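You operate a simulated robot arm through the tools that you are given. There is no shell and no other tool.

The job below is to be done with a simulated robot arm. You get a single attempt, and the scene is never put back.

JOB
At the wire bench, lead the wire round the three pulleys as the plate shows and clamp its orange tab.
Fine: stop button in first and left in; rollers open to thread, shut once the tab is in its clip; cover shut after.

It is judged by the outcome, as a careful person would: the job done as asked, and still so three seconds after it is handed in. It fails if anything else is knocked over, pushed out of place, dropped, spilled or broken. Lids that push on must go on centred and level and be pressed home; caps that screw on are set level and turned clockwise until they are tight.

ROBOT AND FRAMES
A 6-joint arm with a two-finger parallel gripper, fixed in place. Base frame: the origin is at the foot of the arm, x ahead of it, y to its left, z up; the work surface is at about z = 0.92. Readings come in m, degrees, newtons and seconds.
With the tool pointing down near the work surface it reaches from about 0.24 to 0.66 m from the base axis. Its first joint turns from -66.0 to 66.0 degrees. Payload 2.9 kg.
The TCP is the grasp point between the finger pads, 0.03 m short of the fingertips. In the tool frame z runs along the fingers and y along their closing line. The gripper opens to 0.11 m. The fingers are 0.02 m wide and 0.01 m thick; the gripper's body (0.048 by 0.112 m) begins 0.055 m behind the TCP.
Orientation is told as [roll, pitch, yaw] about the base's x, y, z axes, in that order, counted from this pose: with the fingers straight down and closing along the base's y, the tool's x points along the base's -x, its y along +y and its z along -z.

CONTROLS
- The arm moves only by the tool servo_tool. Its argument "deltas" is a list that holds one entry, the list of rows, each a list of 7 numbers: the shift along the base's x, y, z in units of 20 mm (1.0 is 20 mm), then the turn, a rotation vector about the base's x, y, z in units of 4 degrees (1.0 is 4 degrees), then the finger opening in m, from 0 to 0.11. In form: [[[dx, dy, dz, wx, wy, wz, gripper], ...]]. A call has 1 to 20 rows; each row shifts and turns the commanded pose from where the row before left it. A call with a number of a shift or a turn outside -1 to 1 is refused whole. Rows are played at 5 a second. More than 0.05 m and 8.6 degrees between two rows, or a gripper value outside its range, and nothing of the call is played. Where a pose cannot be reached the arm comes as near as it can. A force on the tool above 90 N (or 10 N above the force at the start of the call, whichever is more), or a blocked arm, ends the call early, and 0.2 s more pass. The fingers move at their own pace (about 0.108 m/s each) and stop on an object; they squeeze with about 29 N. The grip force told is the motor's: it shows also when the fingers shut on nothing. Time passes only in rows, and 0.2 s behind the last, so rows that do not move let the fingers close. The reply holds the time, the measured pose of the TCP, the force on the tool along the base axes, the opening and the grip force, in the units named above and with some noise, with the torque about the TCP (base axes, N m) and any sound that the robot's microphone picked up.
- Cameras (640 x 400 px; columns grow to the right, rows downward): "scene" is fixed at [0.0768, 0.4462, 1.3603]; the picture's right is [-0.68, -0.74, 0.00], its down [-0.58, 0.53, -0.62] and it looks along [0.46, -0.42, -0.78] (base axes); focal length 214 px, centre (320, 200). "wrist" rides on the gripper at [0.072, 0.017, -0.103] in the tool frame; the picture's right is [-0.23, 0.97, 0.00], its down [-0.76, -0.18, -0.62] and it looks along [-0.61, -0.14, 0.78] (tool axes); focal length 222 px, centre (320, 200). There is no depth. A picture from a camera that has moved, and an enlarged one, comes with that camera's place and axes in the base frame and with its lens.
- get_image(camera): a new picture of that camera. No time passes.
- zoom(camera, box): a new picture of the part [left, top, right, bottom] of that camera's present view, enlarged. No time passes.
- close_job(): hands the job in; it is judged then, once.

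Nothing tells you positions but the pictures and the camera data. Unless the task says otherwise, let go and move clear before handing in.

The tools are called after "Call:" as name(argument=value, ...) on one line, values as JSON. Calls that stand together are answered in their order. servo_tool: Moves the arm, as the interface text tells. Its arguments: {"type":"object","properties":{"deltas":{"type":"array"}},"required":["deltas"]} The other tools are called the same way: get_image (camera) takes a picture; zoom (camera, box) takes an enlarged picture of a part of a camera's view; close_job () hands the job in.

At the start:

```text
t: 0.0
ee_pos: [0.3338, -0.2055, 1.2843]
tool_rot: [0.1, -0.1, -0.1]
contact_force: [-0.3, 0.5, 0.8]
moment: [-0.01, -0.01, 0.01]
finger_gap: 0.1099
grip_force: 0.0
```

scene: 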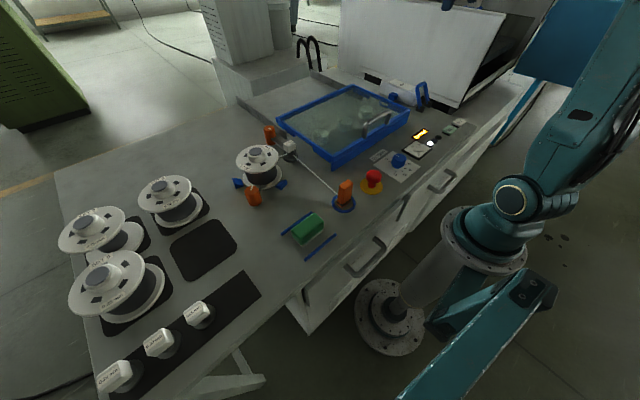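
wrist: 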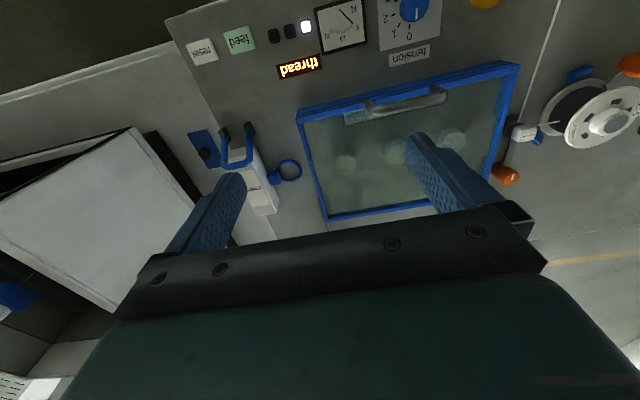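

I see a bench with a blue-framed cover over the pulleys, a red stop button, a tension knob, a spool with wire, a lever and a white clip device. I'll look closer before moving anything.

Call:
zoom(camera="scene", box=[220, 70, 480, 230])

Call:
zoom(camera="wrist", box=[160, 0, 400, 150])

Call:
zoom(camera="wrist", box=[400, 0, 640, 150])

Call:
zoom(camera="scene", box=[350, 70, 510, 170])

Call:
zoom(camera="scene", box=[220, 110, 380, 270])

```text
2.46 times, centred on (350, 150) of scene
camera zoom: at [0.0768, 0.4462, 1.3603], right [-0.68, -0.74, 0.0], down [-0.58, 0.53, -0.62], along [0.46, -0.42, -0.78], focal length 528 px, centre (246, 323)
```

zoom: 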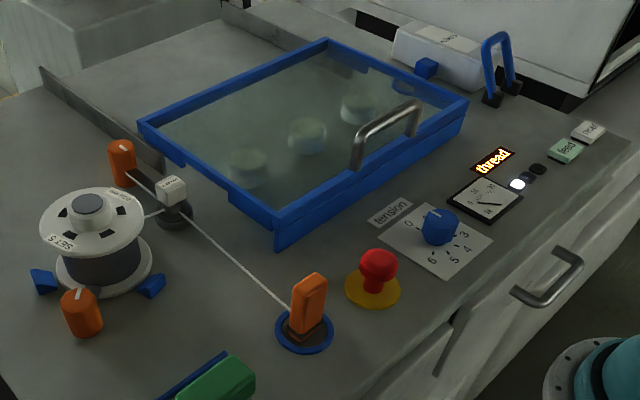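

```text
2.67 times, centred on (280, 75) of wrist
camera zoom: at [0.2623, -0.1879, 1.3884], right [0.23, 0.97, 0.0], down [0.76, -0.18, 0.62], along [0.61, -0.14, -0.78], focal length 592 px, centre (427, 533)
```

zoom: 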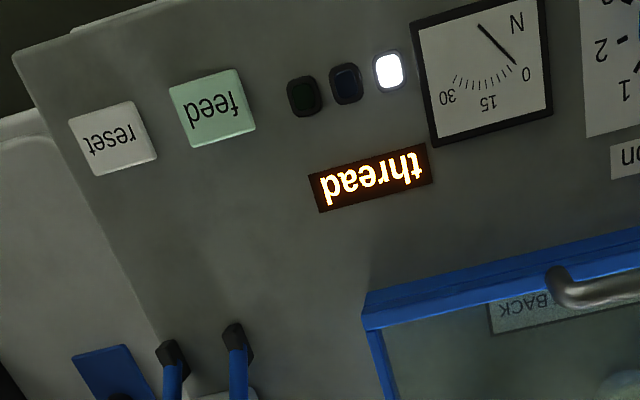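

```text
2.67 times, centred on (520, 75) of wrist
camera zoom: at [0.2623, -0.1879, 1.3884], right [0.23, 0.97, 0.0], down [0.76, -0.18, 0.62], along [0.61, -0.14, -0.78], focal length 592 px, centre (-213, 533)
```

zoom: 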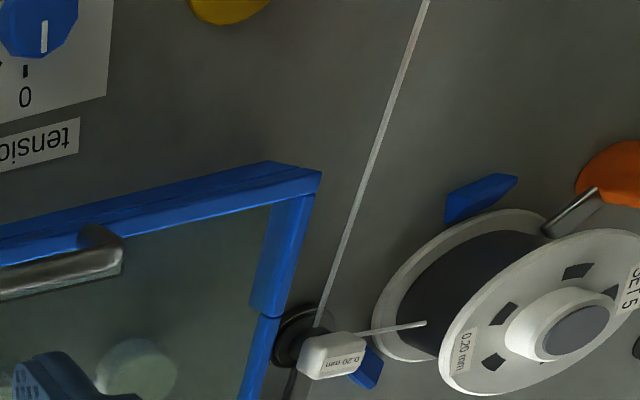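

```text
4.00 times, centred on (430, 120) of scene
camera zoom: at [0.0768, 0.4462, 1.3603], right [-0.68, -0.74, 0.0], down [-0.58, 0.53, -0.62], along [0.46, -0.42, -0.78], focal length 858 px, centre (-120, 520)
```

zoom: 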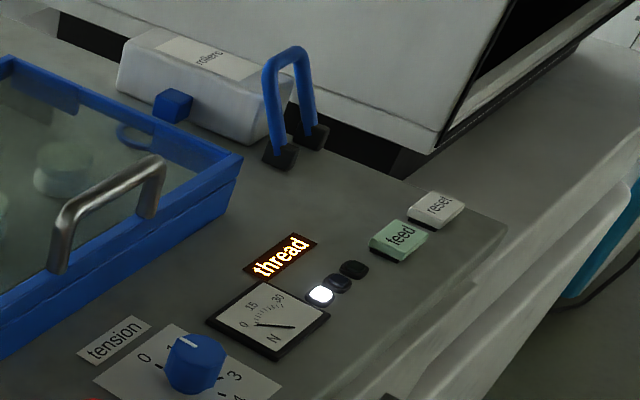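

```text
2.50 times, centred on (300, 190) of scene
camera zoom: at [0.0768, 0.4462, 1.3603], right [-0.68, -0.74, 0.0], down [-0.58, 0.53, -0.62], along [0.46, -0.42, -0.78], focal length 536 px, centre (370, 225)
```

zoom: 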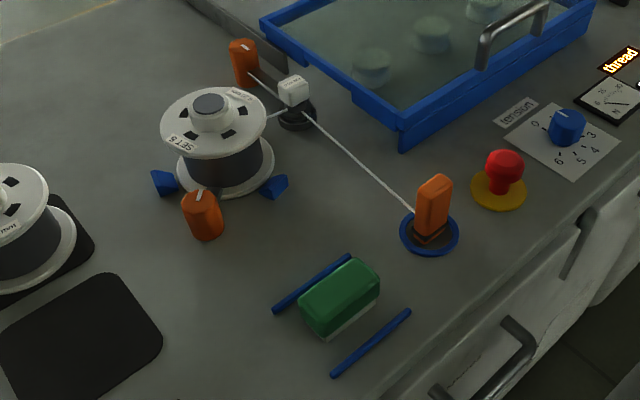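

The scene shows the cover's handle on the near side, the orange tab on a blue ring, and the display reading "thread". I'll enlarge more to find the plate, clip and hinge.

Call:
zoom(camera="wrist", box=[290, 50, 530, 200])

Call:
zoom(camera="wrist", box=[180, 110, 320, 220])

Call:
zoom(camera="scene", box=[270, 75, 430, 175])

Call:
zoom(camera="scene", box=[360, 75, 440, 125])

Call:
zoom(camera="scene", box=[310, 160, 400, 220])

```text
2.67 times, centred on (410, 125) of wrist
camera zoom: at [0.2623, -0.1879, 1.3884], right [0.23, 0.97, 0.0], down [0.76, -0.18, 0.62], along [0.61, -0.14, -0.78], focal length 592 px, centre (80, 400)
```

zoom: 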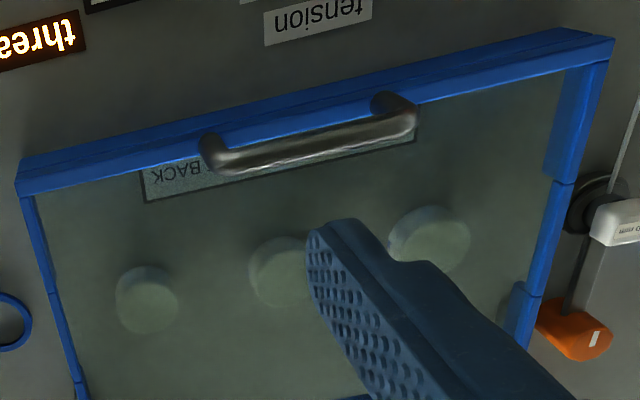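

```text
3.64 times, centred on (250, 165) of wrist
camera zoom: at [0.2623, -0.1879, 1.3884], right [0.23, 0.97, 0.0], down [0.76, -0.18, 0.62], along [0.61, -0.14, -0.78], focal length 808 px, centre (574, 327)
```

zoom: 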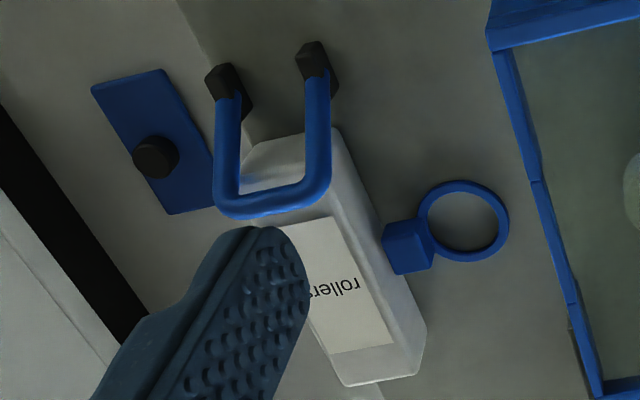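

```text
4.00 times, centred on (350, 125) of scene
camera zoom: at [0.0768, 0.4462, 1.3603], right [-0.68, -0.74, 0.0], down [-0.58, 0.53, -0.62], along [0.46, -0.42, -0.78], focal length 858 px, centre (200, 500)
```

zoom: 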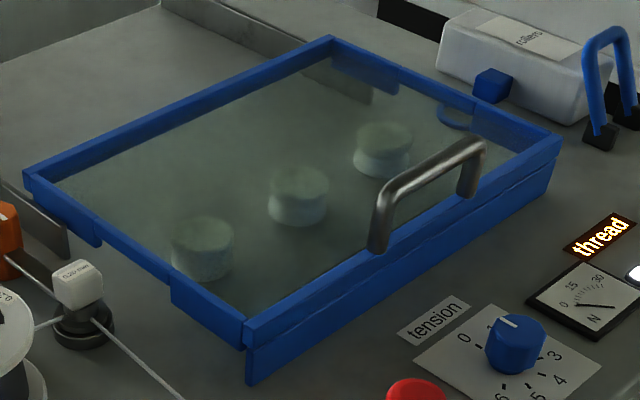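

```text
8.00 times, centred on (400, 100) of scene
camera zoom: at [0.0768, 0.4462, 1.3603], right [-0.68, -0.74, 0.0], down [-0.58, 0.53, -0.62], along [0.46, -0.42, -0.78], focal length 1716 px, centre (-320, 1000)
```

zoom: 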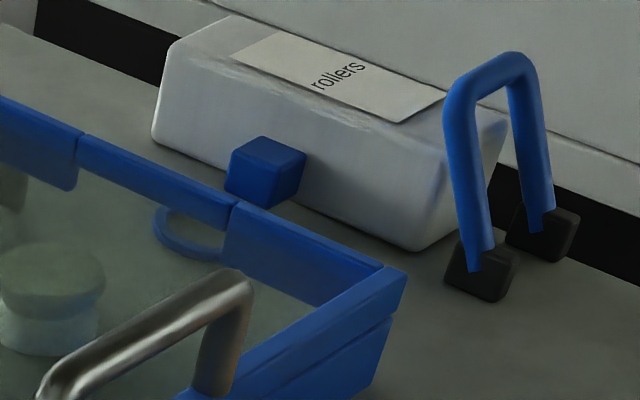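

```text
6.67 times, centred on (355, 190) of scene
camera zoom: at [0.0768, 0.4462, 1.3603], right [-0.68, -0.74, 0.0], down [-0.58, 0.53, -0.62], along [0.46, -0.42, -0.78], focal length 1430 px, centre (87, 267)
```

zoom: 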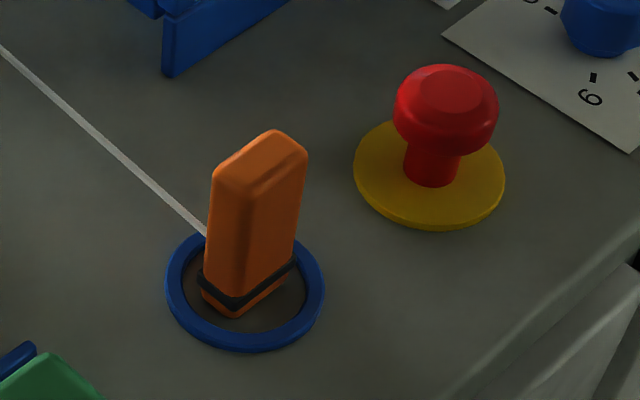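

The stop button looks to be near (0.272, 0.076) with its top at about z 0.975, and the tab near (0.28, 0.178). I'll close the fingers and travel high over the stop button.

Call:
servo_tool(deltas=[[[-0.2, 1, -0.3, 0, 0, 0, 0], [-0.2, 1, -0.3, 0, 0, 0, 0], [-0.2, 1, -0.3, 0, 0, 0, 0], [-0.2, 1, -0.3, 0, 0, 0, 0], [-0.2, 1, -0.3, 0, 0, 0, 0], [-0.2, 1, -0.3, 0, 0, 0, 0], [-0.2, 1, -0.3, 0, 0, 0, 0], [-0.2, 1, -0.3, 0, 0, 0, 0], [-0.2, 1, -0.3, 0, 0, 0, 0], [-0.2, 1, -0.3, 0, 0, 0, 0], [-0.2, 1, -0.3, 0, 0, 0, 0], [-0.2, 1, -0.3, 0, 0, 0, 0], [-0.3, 1, -0.3, 0, 0, 0, 0], [-0.3, 1, -0.3, 0, 0, 0, 0], [-0.05, 0.05, 0, 0, 0, 0, 0], [0, 0, 0, 0, 0, 0, 0]]])

Call:
get_image(camera="wrist")

Call:
get_image(camera="scene")

```text
t: 3.4
ee_pos: [0.272, 0.0756, 1.1994]
tool_rot: [0.0, 0.0, 0.1]
contact_force: [0.8, 0.1, -1.0]
moment: [0.01, 0.0, -0.03]
finger_gap: 0.0001
grip_force: 29.0
```

```text
taken
camera wrist: at [0.2002, 0.0937, 1.3034], right [0.23, 0.97, 0.0], down [0.76, -0.18, 0.62], along [0.61, -0.14, -0.78], focal length 222 px, centre (320, 200)
```

wrist: 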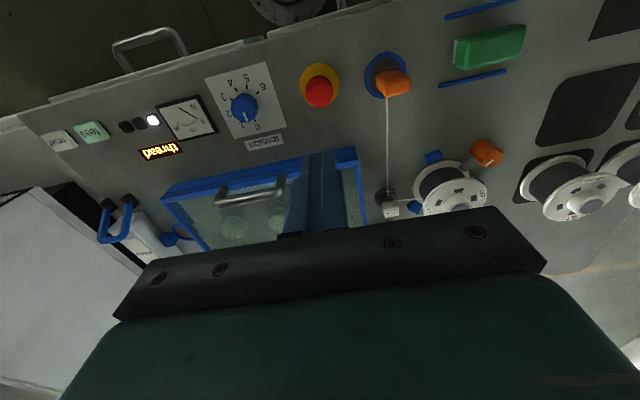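

```text
taken
```

scene: 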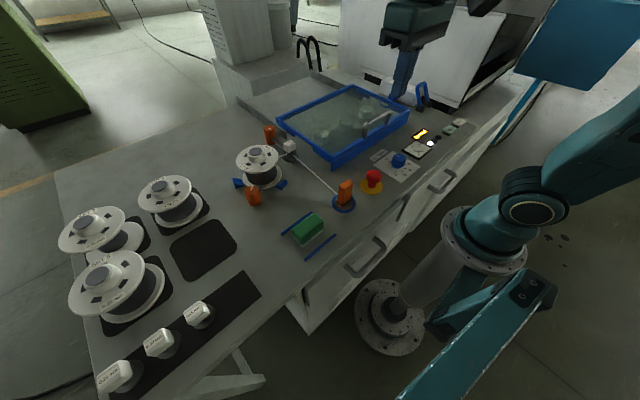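

The triangulated stop button is at (0.274, 0.077), top near z 0.975, right under the closed fingers. I'll descend to just above it and then press slowly.

Call:
servo_tool(deltas=[[[0.1, 0.08, -1, 0, 0, 0, 0], [0, 0, -1, 0, 0, 0, 0], [0, 0, -1, 0, 0, 0, 0], [0, 0, -1, 0, 0, 0, 0], [0, 0, -1, 0, 0, 0, 0], [0, 0, -1, 0, 0, 0, 0], [0, 0, -1, 0, 0, 0, 0], [0, 0, -1, 0, 0, 0, 0], [0, 0, -0.8, 0, 0, 0, 0], [0, 0, 0, 0, 0, 0, 0]]])

Call:
zoom(camera="scene", box=[330, 110, 430, 210])

Call:
get_image(camera="wrist")

```text
t: 5.6
ee_pos: [0.2739, 0.0759, 1.025]
tool_rot: [0.1, 0.0, 0.0]
contact_force: [-0.2, -0.2, 0.3]
moment: [0.0, 0.02, 0.02]
finger_gap: 0.0
grip_force: 28.8
```

```text
4.00 times, centred on (380, 160) of scene
camera zoom: at [0.0768, 0.4462, 1.3603], right [-0.68, -0.74, 0.0], down [-0.58, 0.53, -0.62], along [0.46, -0.42, -0.78], focal length 858 px, centre (80, 360)
```

zoom: 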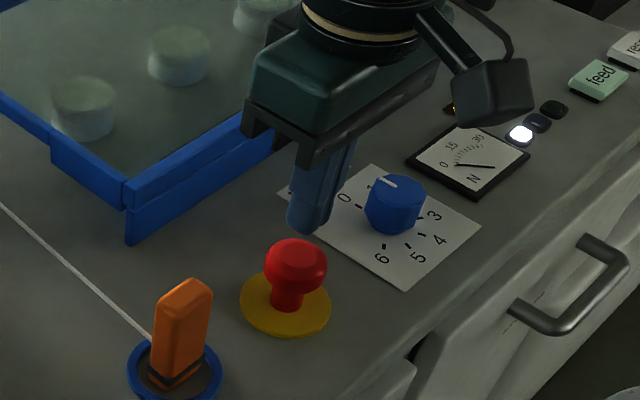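

```text
taken
camera wrist: at [0.2024, 0.0943, 1.1286], right [0.23, 0.97, 0.0], down [0.76, -0.18, 0.62], along [0.61, -0.14, -0.78], focal length 222 px, centre (320, 200)
```

wrist: 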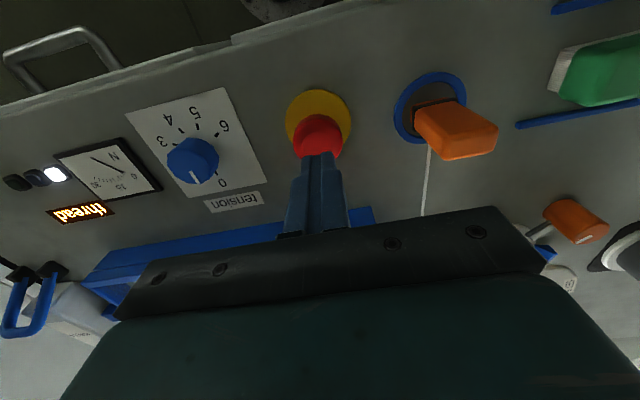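

The fingertips are about 20 mm above the button and lined up. I'll press down in small steps and watch the force.

Call:
servo_tool(deltas=[[[0.05, 0, -0.5, 0, 0, 0, 0], [0, 0, -0.3, 0, 0, 0, 0], [0, 0, -0.2, 0, 0, 0, 0], [0, 0, -0.2, 0, 0, 0, 0], [0, 0, -0.2, 0, 0, 0, 0], [0, 0, -0.2, 0, 0, 0, 0], [0, 0, -0.1, 0, 0, 0, 0]]])

Call:
zoom(camera="scene", box=[330, 110, 430, 210])

```text
t: 7.2
ee_pos: [0.2765, 0.0782, 0.9897]
tool_rot: [0.1, 0.1, 0.0]
contact_force: [0.2, 0.1, 0.1]
moment: [-0.03, 0.01, -0.02]
finger_gap: 0.0001
grip_force: 29.1
```

```text
4.00 times, centred on (380, 160) of scene
camera zoom: at [0.0768, 0.4462, 1.3603], right [-0.68, -0.74, 0.0], down [-0.58, 0.53, -0.62], along [0.46, -0.42, -0.78], focal length 858 px, centre (80, 360)
```

zoom: 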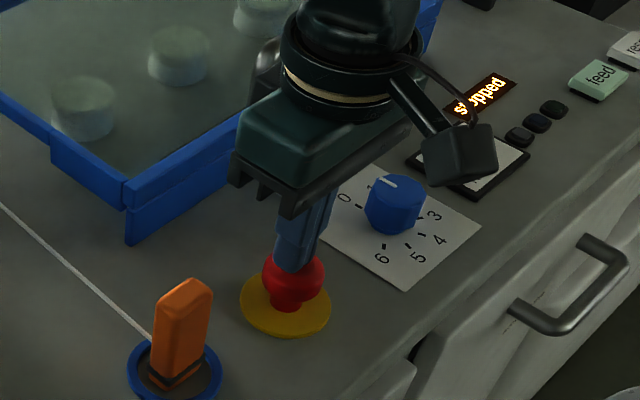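

The display now reads "stopped", so the button went in. I'll rise clear and check that it stays in.

Call:
servo_tool(deltas=[[[0, 0, 0.5, 0, 0, 0, 0], [0, 0, 1, 0, 0, 0, 0], [0, 0, 1, 0, 0, 0, 0], [0, 0, 1, 0, 0, 0, 0], [0, 0, 1, 0, 0, 0, 0], [0, 0, 1, 0, 0, 0, 0], [0, 0, 1, 0, 0, 0, 0], [0, 0, 1, 0, 0, 0, 0], [0, 0, 1, 0, 0, 0, 0], [0, 0, 1, 0, 0, 0, 0]]])

Call:
zoom(camera="scene", box=[330, 110, 450, 210])

Call:
get_image(camera="wrist")

```text
t: 9.4
ee_pos: [0.2742, 0.0784, 1.1827]
tool_rot: [0.0, 0.0, -0.1]
contact_force: [-0.2, 0.2, -0.1]
moment: [-0.02, 0.01, 0.03]
finger_gap: 0.0001
grip_force: 28.7
```

```text
4.00 times, centred on (390, 160) of scene
camera zoom: at [0.0768, 0.4462, 1.3603], right [-0.68, -0.74, 0.0], down [-0.58, 0.53, -0.62], along [0.46, -0.42, -0.78], focal length 858 px, centre (40, 360)
```

zoom: 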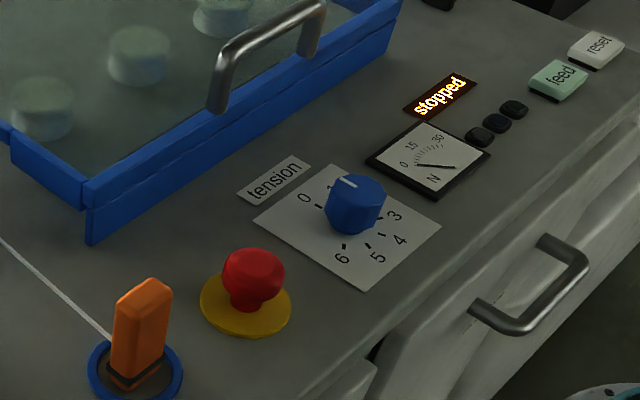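

```text
taken
camera wrist: at [0.2026, 0.0948, 1.2858], right [0.23, 0.97, 0.0], down [0.76, -0.18, 0.62], along [0.61, -0.14, -0.78], focal length 222 px, centre (320, 200)
```

wrist: 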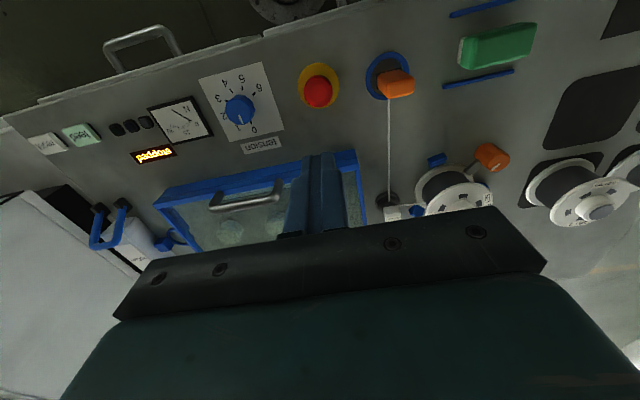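

The stop button stays in and the display shows "stopped". Next I'll carry the tool high to the right to look at the rollers box, lever and blue ring.

Call:
servo_tool(deltas=[[[0.1, -1, 0.1, 0, 0, 0, 0.05], [0.1, -1, 0.1, 0, 0, 0, 0.11], [0.1, -1, 0.1, 0, 0, 0, 0.11], [0.1, -1, 0.1, 0, 0, 0, 0.11], [0.1, -1, 0.1, 0, 0, 0, 0.11], [0.1, -1, 0.1, 0, 0, 0, 0.11], [0.1, -1, 0.1, 0, 0, 0, 0.11], [0.1, -1, 0.1, 0, 0, 0, 0.11], [0.1, -1, 0.1, 0, 0, 0, 0.11], [0.1, -1, 0.1, 0, 0, 0, 0.11], [0.1, -1, 0, 0, 0, 0, 0.11], [0.1, -1, 0, 0, 0, 0, 0.11], [0.1, -1, 0, 0, 0, 0, 0.11], [0.1, -1, 0, 0, 0, 0, 0.11], [0.1, -1, 0, 0, 0, 0, 0.11], [0.1, -1, 0, 0, 0, 0, 0.11], [0.1, -1, 0, 0, 0, 0, 0.11], [0, 0, 0, 0, 0, 0, 0.11]]])

Call:
get_image(camera="wrist")

Call:
zoom(camera="wrist", box=[160, 60, 480, 260])

```text
t: 13.2
ee_pos: [0.3106, -0.2622, 1.2006]
tool_rot: [0.0, -0.1, 0.0]
contact_force: [-0.2, 0.4, -0.3]
moment: [0.01, 0.01, -0.03]
finger_gap: 0.11
grip_force: 0.0
```

```text
taken
camera wrist: at [0.2389, -0.2446, 1.3039], right [0.23, 0.97, 0.0], down [0.76, -0.18, 0.62], along [0.61, -0.14, -0.78], focal length 222 px, centre (320, 200)
```

wrist: 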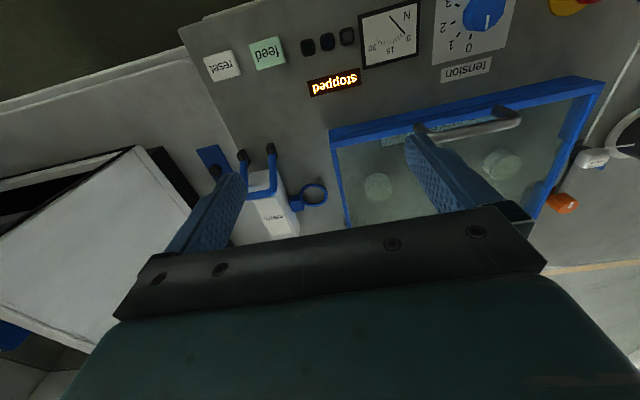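

```text
2.00 times, centred on (320, 160) of wrist
camera zoom: at [0.2389, -0.2446, 1.3039], right [0.23, 0.97, 0.0], down [0.76, -0.18, 0.62], along [0.61, -0.14, -0.78], focal length 444 px, centre (320, 280)
```

zoom: 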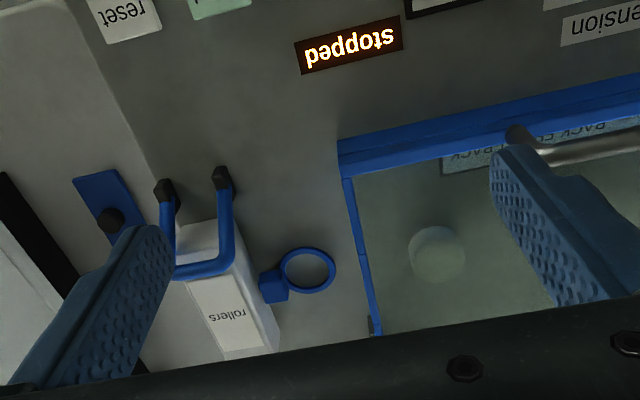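

I see "stopped" displayed, the rollers lever leaning away from me near (0.44, -0.40), and the blue ring near (0.52, -0.32) on the bench. I'll lower a bit for a closer look at the rollers and ring.

Call:
servo_tool(deltas=[[[0.5, -0.2, -0.7, 0, 0, 0, 0.11], [0.5, -0.2, -0.7, 0, 0, 0, 0.11], [0.5, -0.2, -0.7, 0, 0, 0, 0.11], [0.5, -0.2, -0.7, 0, 0, 0, 0.11], [0.5, -0.2, -0.7, 0, 0, 0, 0.11], [0.5, -0.2, -0.7, 0, 0, 0, 0.11], [0, 0, 0, 0, 0, 0, 0.11]]])

Call:
zoom(camera="wrist", box=[180, 70, 420, 220])

Call:
get_image(camera="wrist")

Call:
zoom(camera="wrist", box=[300, 60, 620, 220])

```text
t: 14.8
ee_pos: [0.3727, -0.2872, 1.1156]
tool_rot: [0.0, -0.1, 0.0]
contact_force: [0.4, 0.4, 0.4]
moment: [0.01, -0.04, 0.0]
finger_gap: 0.1097
grip_force: 0.0
```

```text
2.67 times, centred on (300, 145) of wrist
camera zoom: at [0.2995, -0.2695, 1.2194], right [0.23, 0.97, 0.0], down [0.76, -0.18, 0.62], along [0.61, -0.14, -0.78], focal length 592 px, centre (373, 347)
```

zoom: 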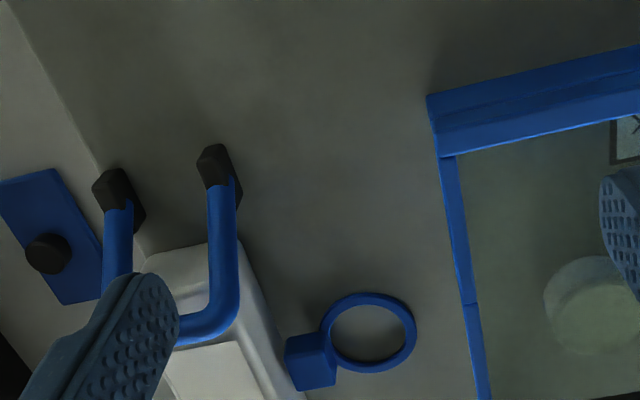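

```text
taken
camera wrist: at [0.2995, -0.2695, 1.2194], right [0.23, 0.97, 0.0], down [0.76, -0.18, 0.62], along [0.61, -0.14, -0.78], focal length 222 px, centre (320, 200)
```

wrist: 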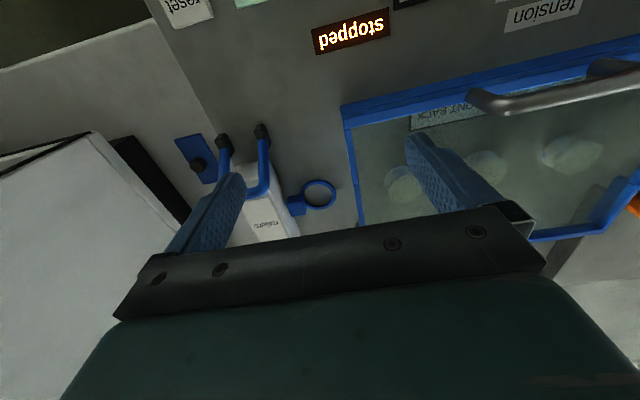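

```text
2.00 times, centred on (460, 140) of wrist
camera zoom: at [0.2995, -0.2695, 1.2194], right [0.23, 0.97, 0.0], down [0.76, -0.18, 0.62], along [0.61, -0.14, -0.78], focal length 444 px, centre (40, 320)
```

zoom: 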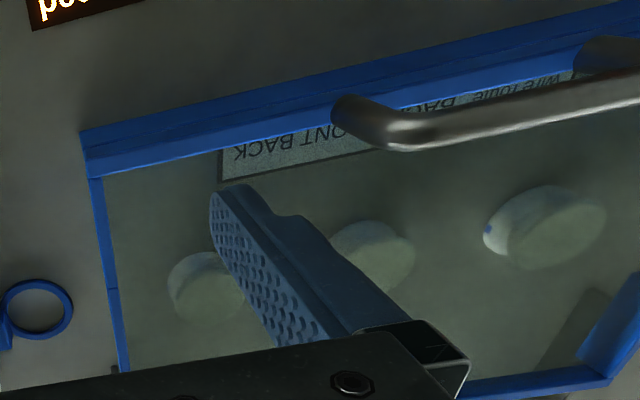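

The plate under the cover reads "wire route … BACK / FRONT / BACK" (read from the robot's side, from +y to −y). I'll turn the gripper 90° and look at the rollers box and ring from the cover's side.

Call:
servo_tool(deltas=[[[0, 0.3, 0.3, 0, 0, -1, 0.11], [0, 0.3, 0.3, 0, 0, -1, 0.11], [0.2, 0.3, 0.3, 0, 0, -1, 0.11], [0.2, 0.3, 0.3, 0, 0, -1, 0.11], [0.2, 0.3, 0.3, 0, 0, -1, 0.11], [0.2, 0.3, 0.3, 0, 0, -1, 0.11], [0.2, 0.3, 0.3, 0, 0, -1, 0.11], [0.2, 0.3, 0.3, 0, 0, -1, 0.11], [0.2, 0.3, 0.3, 0, 0, -1, 0.11], [0.2, 0.3, 0, 0, 0, -1, 0.11], [0.2, 0.3, 0, 0, 0, -1, 0.11], [0.2, 0.3, 0, 0, 0, -1, 0.11], [0.2, 0.3, 0, 0, 0, -1, 0.11], [0.2, 0.3, 0, 0, 0, -1, 0.11], [0.2, 0.3, 0, 0, 0, -1, 0.11], [0.2, 0.3, 0, 0, 0, -1, 0.11], [0.2, 0.3, 0, 0, 0, -1, 0.11], [0.2, 0.3, 0, 0, 0, -1, 0.11], [0.2, 0.3, 0, 0, 0, -1, 0.11], [0.2, 0.3, 0, 0, 0, -1, 0.11]], [[0, 0, 0, 0, 0, 0, 0.11]]])

```text
refused: deltas must be a list of 1 entries
```

The call format needs one entry of rows, so I'll resend the same 90° turn with the move over the cover as a single list.

Call:
servo_tool(deltas=[[[0, 0.3, 0.3, 0, 0, -1, 0.11], [0, 0.3, 0.3, 0, 0, -1, 0.11], [0.2, 0.3, 0.3, 0, 0, -1, 0.11], [0.2, 0.3, 0.3, 0, 0, -1, 0.11], [0.2, 0.3, 0.3, 0, 0, -1, 0.11], [0.2, 0.3, 0.3, 0, 0, -1, 0.11], [0.2, 0.3, 0.3, 0, 0, -1, 0.11], [0.2, 0.3, 0.3, 0, 0, -1, 0.11], [0.2, 0.3, 0.3, 0, 0, -1, 0.11], [0.2, 0.3, 0, 0, 0, -1, 0.11], [0.2, 0.3, 0, 0, 0, -1, 0.11], [0.2, 0.3, 0, 0, 0, -1, 0.11], [0.2, 0.3, 0, 0, 0, -1, 0.11], [0.2, 0.3, 0, 0, 0, -1, 0.11], [0.2, 0.3, 0, 0, 0, -1, 0.11], [0.2, 0.3, 0, 0, 0, -1, 0.11], [0.2, 0.3, 0, 0, 0, -1, 0.11], [0.2, 0.3, 0, 0, 0, -1, 0.11], [0.2, 0.3, 0, 0, 0, -1, 0.11], [0.2, 0.3, 0, 0, 0, -1, 0.11]]])

Call:
get_image(camera="wrist")

Call:
get_image(camera="scene")

```text
t: 19.0
ee_pos: [0.4438, -0.1663, 1.1698]
tool_rot: [0.0, 0.0, -80.1]
contact_force: [0.1, -0.1, 0.3]
moment: [0.02, 0.02, 0.0]
finger_gap: 0.1098
grip_force: 0.0
```

```text
taken
camera wrist: at [0.4479, -0.0912, 1.2738], right [1.0, -0.06, 0.0], down [-0.04, -0.78, 0.62], along [-0.04, -0.62, -0.78], focal length 222 px, centre (320, 200)
```

wrist: 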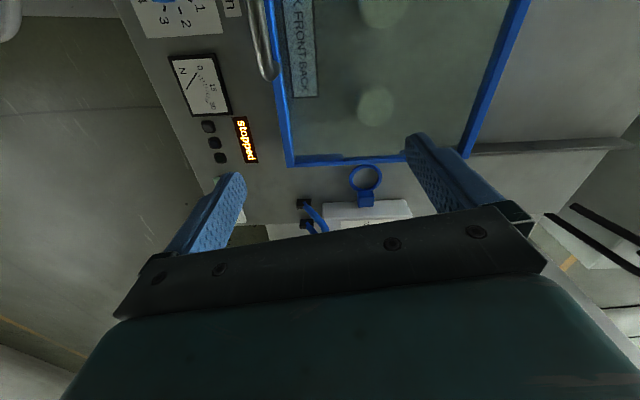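

```text
taken
```

scene: 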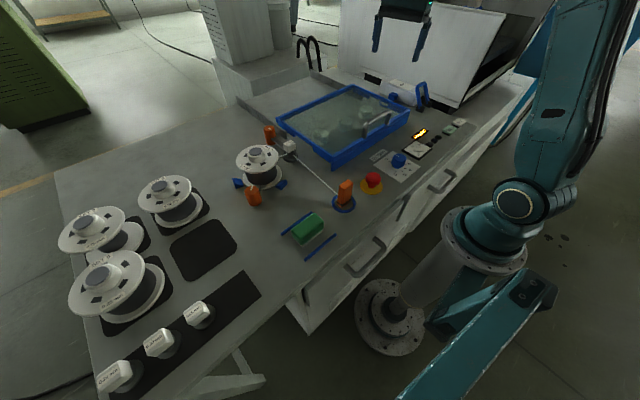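

Call:
zoom(camera="wrist", box=[260, 130, 440, 240])

Call:
zoom(camera="wrist", box=[230, 0, 540, 180])

```text
3.56 times, centred on (350, 185) of wrist
camera zoom: at [0.4479, -0.0912, 1.2738], right [1.0, -0.06, 0.0], down [-0.04, -0.78, 0.62], along [-0.04, -0.62, -0.78], focal length 790 px, centre (213, 253)
```

zoom: 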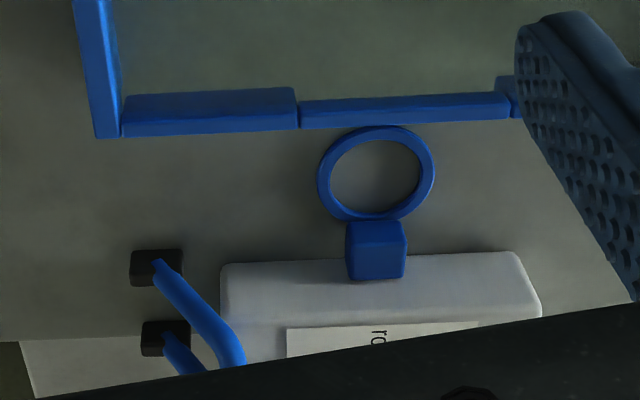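

```text
2.06 times, centred on (385, 90) of wrist
camera zoom: at [0.4479, -0.0912, 1.2738], right [1.0, -0.06, 0.0], down [-0.04, -0.78, 0.62], along [-0.04, -0.62, -0.78], focal length 459 px, centre (186, 427)
```

zoom: 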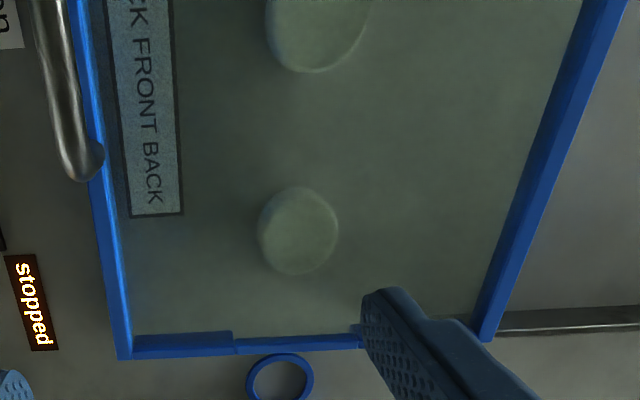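

I see the ring and the blue cube on the rollers box, but the box's label is hidden by the gripper. I'll shift toward −y to read the label and view the lever from above.

Call:
servo_tool(deltas=[[[0.2, -1, 0, 0, 0, -1, 0.11], [0.2, -1, 0, 0, 0, -1, 0.11], [0.2, -1, 0, 0, 0, -0.48, 0.11], [0.2, -1, 0, 0, 0, 0, 0.11], [0.2, -1, 0, 0, 0, 0, 0.11], [0.2, -1, 0, 0, 0, 0, 0.11], [0.2, -1, 0, 0, 0, 0, 0.11], [0, 0, 0, 0, 0, 0, 0.11]]])

Call:
get_image(camera="wrist")

Call:
zoom(camera="wrist", box=[220, 60, 460, 220])

```text
t: 20.8
ee_pos: [0.4699, -0.307, 1.1709]
tool_rot: [0.1, 0.0, -90.0]
contact_force: [-0.1, 0.2, 1.5]
moment: [0.01, 0.02, 0.03]
finger_gap: 0.1102
grip_force: 0.1
```

```text
taken
camera wrist: at [0.4869, -0.2345, 1.2743], right [0.97, -0.23, 0.0], down [-0.18, -0.76, 0.62], along [-0.14, -0.61, -0.78], focal length 222 px, centre (320, 200)
```

wrist: 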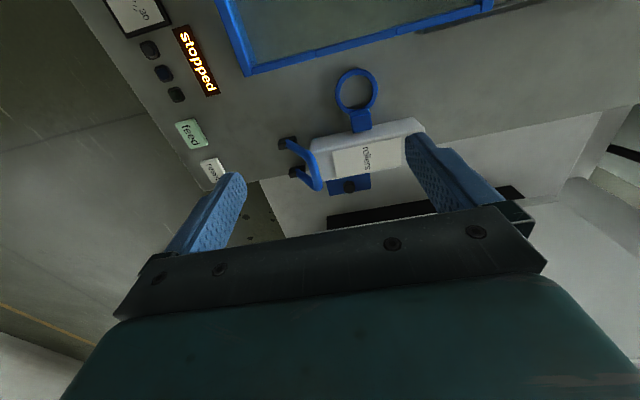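

```text
2.50 times, centred on (340, 140) of wrist
camera zoom: at [0.4869, -0.2345, 1.2743], right [0.97, -0.23, 0.0], down [-0.18, -0.76, 0.62], along [-0.14, -0.61, -0.78], focal length 555 px, centre (270, 350)
```

zoom: 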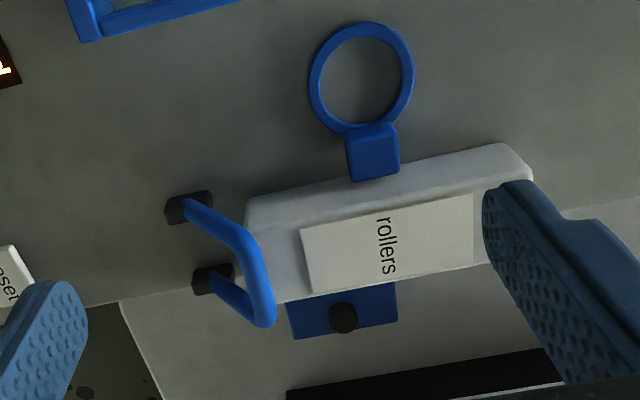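

The label only says "rollers". I'll zoom in on the ring with its cube and the blue plate with the black peg behind the box.

Call:
zoom(camera="wrist", box=[320, 60, 400, 140])

Call:
zoom(camera="wrist", box=[270, 130, 390, 205])

Call:
zoom(camera="scene", box=[370, 60, 470, 160])

```text
5.00 times, centred on (360, 100) of wrist
camera zoom: at [0.4869, -0.2345, 1.2743], right [0.97, -0.23, 0.0], down [-0.18, -0.76, 0.62], along [-0.14, -0.61, -0.78], focal length 1111 px, centre (120, 700)
```

zoom: 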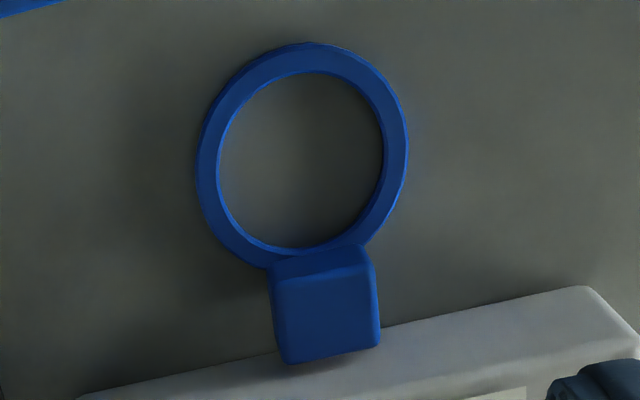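

```text
5.33 times, centred on (330, 168) of wrist
camera zoom: at [0.4869, -0.2345, 1.2743], right [0.97, -0.23, 0.0], down [-0.18, -0.76, 0.62], along [-0.14, -0.61, -0.78], focal length 1185 px, centre (267, 373)
```

zoom: 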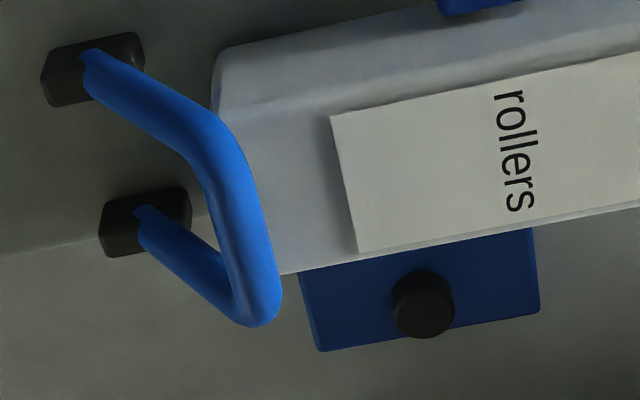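

```text
4.00 times, centred on (420, 110) of scene
camera zoom: at [0.0768, 0.4462, 1.3603], right [-0.68, -0.74, 0.0], down [-0.58, 0.53, -0.62], along [0.46, -0.42, -0.78], focal length 858 px, centre (-80, 560)
```

zoom: 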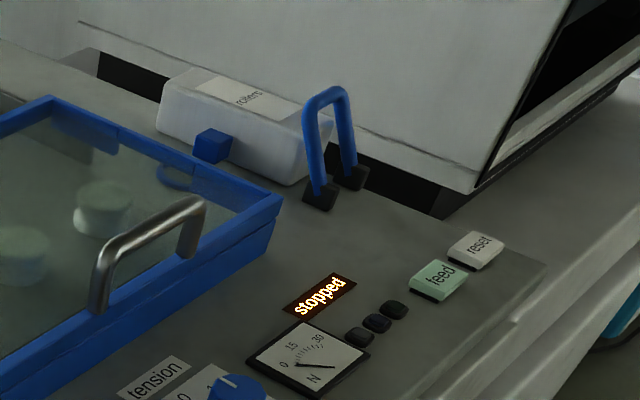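

The blue plate with the peg sits behind the box, and the ring with the cube is the likely clip. I'll tilt the gripper for a lower-angle look at the face of the rollers box before touching the lever.

Call:
servo_tool(deltas=[[[0, 0.7, -0.2, -1, 0, 0, 0.11], [0, 0.7, -0.2, -1, 0, 0, 0.11], [0, 0.7, -0.2, -1, 0, 0, 0.11], [0, 0.7, -0.2, -1, 0, 0, 0.11], [0, 0.7, -0.2, -1, 0, 0, 0.11], [0, 0.7, -0.2, -1, 0, 0, 0.11], [0, 0.7, -0.2, -1, 0, 0, 0.11], [0, 0, 0, -0.5, 0, 0, 0.11], [0, 0, 0, 0, 0, 0, 0.11]]])

Call:
get_image(camera="wrist")

Call:
zoom(camera="wrist", box=[240, 60, 440, 200])

```text
t: 22.8
ee_pos: [0.524, -0.2309, 1.1859]
tool_rot: [-0.7, -26.8, -89.9]
contact_force: [1.0, -0.1, 0.2]
moment: [0.03, 0.01, 0.0]
finger_gap: 0.1101
grip_force: 0.0
out of reach, approached as far as the arm can: row 1, 2, 4, 5, 6, 7, 8
```

```text
taken
camera wrist: at [0.5422, -0.1196, 1.2458], right [0.97, -0.21, 0.09], down [-0.17, -0.4, 0.9], along [-0.15, -0.89, -0.42], focal length 222 px, centre (320, 200)
```

wrist: 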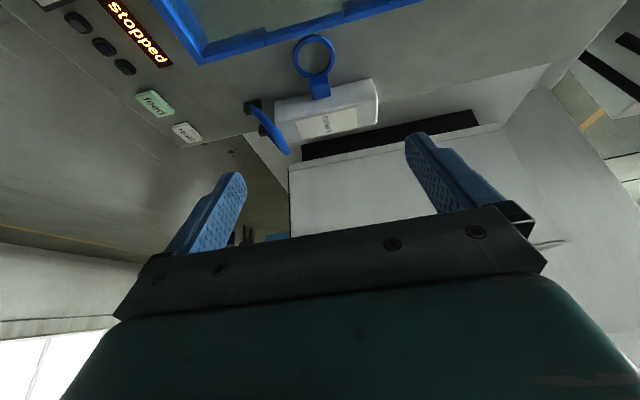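

```text
2.86 times, centred on (340, 130) of wrist
camera zoom: at [0.5422, -0.1196, 1.2458], right [0.97, -0.21, 0.09], down [-0.17, -0.4, 0.9], along [-0.15, -0.89, -0.42], focal length 635 px, centre (263, 400)
```

zoom: 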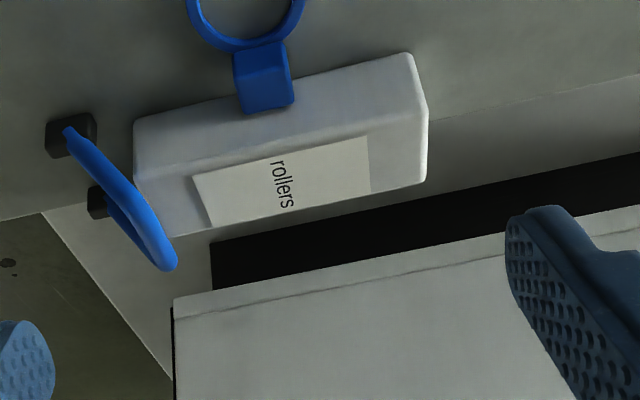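

The box has no visible roller gap from here, only the lever. I'll bring the tool back to vertical and check where the arm really is.

Call:
servo_tool(deltas=[[[0, 0, 0, 1, 0, 0, 0.11], [0, 0, 0, 1, 0, 0, 0.11], [0, 0, 0, 1, 0, 0, 0.11], [0, 0, 0, 1, 0, 0, 0.11], [0, 0, 0, 1, 0, 0, 0.11], [0, 0, 0, 1, 0, 0, 0.11], [0, 0, 0, 1, 0, 0, 0.11], [0, 0, 0, 0.5, 0, 0, 0.11], [0, 0, 0, 0, 0, 0, 0.11]]])

Call:
get_image(camera="wrist")

```text
t: 24.8
ee_pos: [0.5239, -0.2338, 1.1859]
tool_rot: [-0.5, 3.1, -89.9]
contact_force: [-0.3, -1.1, -0.2]
moment: [0.0, 0.03, 0.0]
finger_gap: 0.1101
grip_force: 0.0
```

```text
taken
camera wrist: at [0.5417, -0.1657, 1.2932], right [0.97, -0.22, -0.02], down [-0.17, -0.79, 0.58], along [-0.15, -0.57, -0.81], focal length 222 px, centre (320, 200)
```

wrist: 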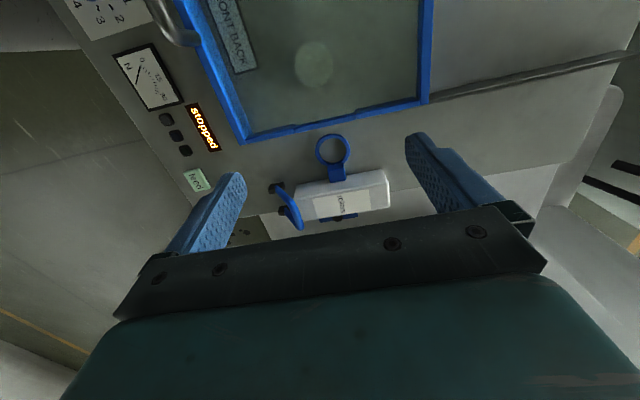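

The lever crossbar triangulates to about (0.441, -0.396, 1.006), with the box top near 0.97. I'll straighten the tool and move above the crossbar with the fingers set to close along x.

Call:
servo_tool(deltas=[[[-0.46, -0.9, 0, -0.4, -0.06, 0, 0.11], [-0.46, -0.9, 0, -0.37, -0.06, 0, 0.11], [-0.46, -0.9, 0, 0, 0, 0, 0.08], [-0.46, -0.9, -0.4, 0, 0, 0, 0.06], [-0.46, -0.9, -0.4, 0, 0, 0, 0.06], [-0.46, -0.9, -0.4, 0, 0, 0, 0.06], [-0.46, -0.9, -0.4, 0, 0, 0, 0.06], [-0.46, -0.9, -0.4, 0, 0, 0, 0.06], [-0.45, -0.95, -0.4, 0, 0, 0, 0.06], [0, 0, 0, 0, 0, 0, 0.06]]])

Call:
get_image(camera="wrist")

Call:
zoom(camera="scene", box=[360, 20, 480, 140])

```text
t: 27.0
ee_pos: [0.4378, -0.3953, 1.1398]
tool_rot: [0.0, -0.2, -89.7]
contact_force: [0.0, 0.3, -0.7]
moment: [-0.01, 0.01, 0.0]
finger_gap: 0.06
grip_force: 0.2
```

```text
taken
camera wrist: at [0.4555, -0.3222, 1.2426], right [0.97, -0.22, 0.0], down [-0.17, -0.76, 0.63], along [-0.14, -0.61, -0.78], focal length 222 px, centre (320, 200)
```

wrist: 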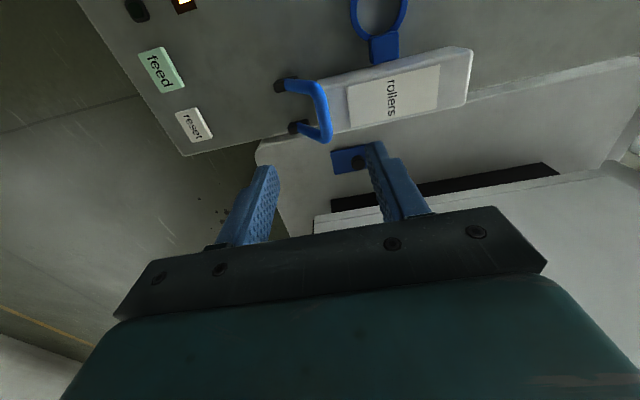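

```text
3.33 times, centred on (420, 80) of scene
camera zoom: at [0.0768, 0.4462, 1.3603], right [-0.68, -0.74, 0.0], down [-0.58, 0.53, -0.62], along [0.46, -0.42, -0.78], focal length 715 px, centre (-13, 600)
```

zoom: 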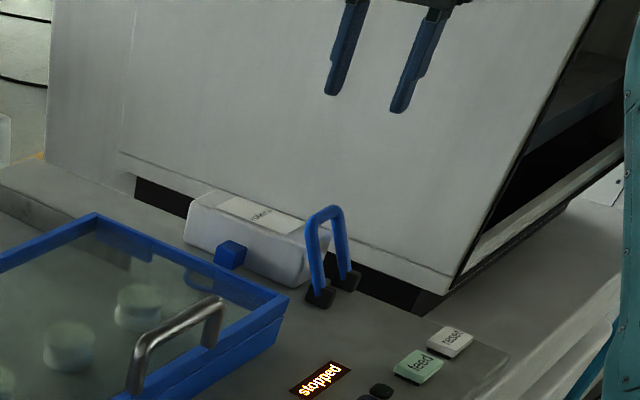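

The crossbar sits right below the fingers. I'll lower onto it with the fingers straddling the bar, tips staying above the box top.

Call:
servo_tool(deltas=[[[0.2, -0.1, -1, 0, 0, 0, 0.06], [0, 0, -1, 0, 0, 0, 0.06], [0, 0, -1, 0, 0, 0, 0.06], [0, 0, -1, 0, 0, 0, 0.06], [0, 0, -1, 0, 0, 0, 0.06], [0, 0, -0.5, 0, 0, 0, 0.06], [0, 0, -0.5, 0, 0, 0, 0.06], [0, 0, 0, 0, 0, 0, 0.06]]])

Call:
zoom(camera="scene", box=[380, 60, 460, 140])

Call:
zoom(camera="wrist", box=[200, 60, 440, 240])

```text
t: 28.8
ee_pos: [0.4519, -0.4024, 1.0221]
tool_rot: [-0.2, -0.1, -89.9]
contact_force: [0.0, 0.9, 0.5]
moment: [-0.01, 0.0, 0.0]
finger_gap: 0.0602
grip_force: 0.0
out of reach, approached as far as the arm can: row 6, 7
```

```text
5.00 times, centred on (420, 100) of scene
camera zoom: at [0.0768, 0.4462, 1.3603], right [-0.68, -0.74, 0.0], down [-0.58, 0.53, -0.62], along [0.46, -0.42, -0.78], focal length 1072 px, centre (-180, 700)
```

zoom: 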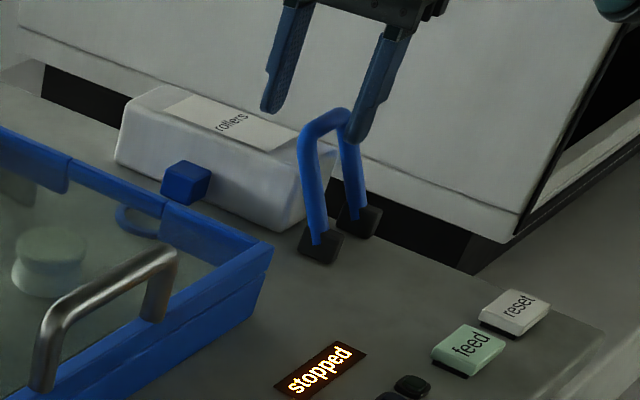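

```text
2.22 times, centred on (320, 150) of wrist
camera zoom: at [0.4688, -0.3286, 1.1262], right [0.97, -0.23, 0.0], down [-0.17, -0.76, 0.62], along [-0.14, -0.61, -0.78], focal length 494 px, centre (320, 311)
```

zoom: 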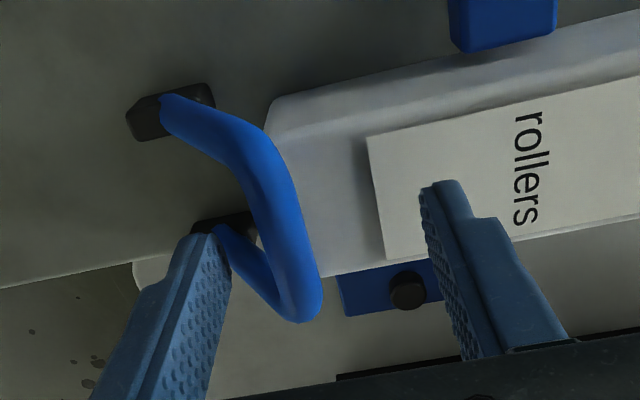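

The arm drifted about 10 mm in +x at the end, but the bar is between the fingers at a good height. I'll nudge back to centre it and check.

Call:
servo_tool(deltas=[[[-0.25, 0.15, 0, 0, 0, 0, 0.06], [-0.25, 0.15, 0, 0, 0, 0, 0.06], [0, 0, 0, 0, 0, 0, 0.06]]])

Call:
zoom(camera="wrist", box=[200, 60, 440, 240])

Call:
get_image(camera="scene")

```text
t: 29.6
ee_pos: [0.4485, -0.402, 1.0265]
tool_rot: [0.0, 0.0, -89.9]
contact_force: [-0.4, -0.2, 0.6]
moment: [-0.01, 0.0, 0.02]
finger_gap: 0.0599
grip_force: 0.1
out of reach, approached as far as the arm can: row 1, 2
```

```text
2.22 times, centred on (320, 150) of wrist
camera zoom: at [0.4662, -0.3296, 1.1297], right [0.97, -0.22, 0.0], down [-0.17, -0.76, 0.62], along [-0.14, -0.61, -0.78], focal length 494 px, centre (320, 311)
```

zoom: 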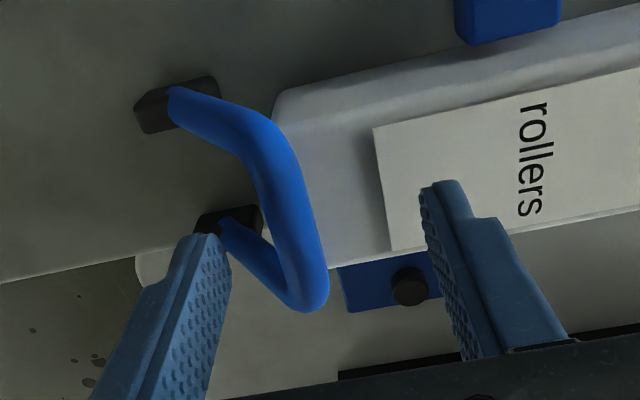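

```text
taken
```

scene: 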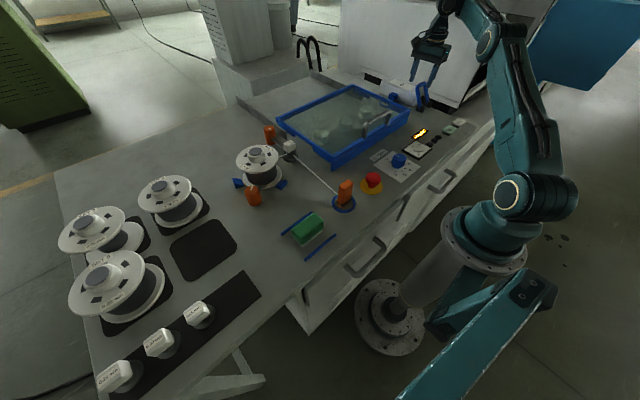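

The arm can't centre here at this yaw; something in its reach is limiting. I'll rise clear, turn back to yaw 0 with closed fingers, and push the lever's crossbar instead of gripping it.

Call:
servo_tool(deltas=[[[0, 0, 1, 0, 0, 0, 0.06], [0, 0, 1, 0, 0, 0, 0.06], [0, 0, 1, 0, 0, 0, 0.06], [0, 0, 1, 0, 0, 0, 0.06], [0.15, 0, 0, 0, 0, 1, 0], [0.15, 0, 0, 0, 0, 1, 0], [0.15, 0, 0, 0, 0, 1, 0], [0.15, 0, 0, 0, 0, 1, 0], [0.15, 0, 0, 0, 0, 1, 0], [0.15, 0, 0, 0, 0, 1, 0], [0.15, 0, 0, 0, 0, 1, 0], [0.15, 0, 0, 0, 0, 1, 0], [0.1, 0, 0, 0, 0, 1, 0], [0.1, 0, 0, 0, 0, 1, 0], [0, 0, 0, 0, 0, 1, 0], [0, 0, 0, 0, 0, 1, 0], [0, 0, 0, 0, 0, 1, 0], [0, 0, 0, 0, 0, 1, 0], [0, 0, 0, 0, 0, 1, 0], [0, 0, 0, 0, 0, 1, 0]]])

Call:
get_image(camera="scene")

Call:
get_image(camera="wrist")

```text
t: 33.8
ee_pos: [0.4758, -0.4033, 1.103]
tool_rot: [-0.1, -0.1, -25.8]
contact_force: [-0.6, -0.2, -0.3]
moment: [0.04, -0.02, 0.01]
finger_gap: 0.0
grip_force: 29.4
```

```text
taken
```

scene: 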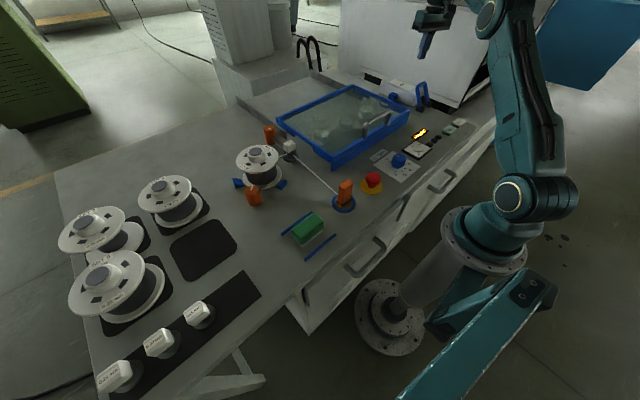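

```text
taken
camera wrist: at [0.4183, -0.3566, 1.208], right [0.63, 0.78, 0.0], down [0.61, -0.49, 0.63], along [0.49, -0.39, -0.78], focal length 222 px, centre (320, 200)
```

wrist: 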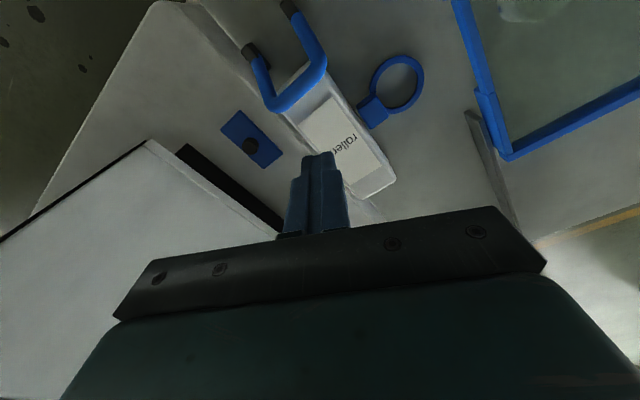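

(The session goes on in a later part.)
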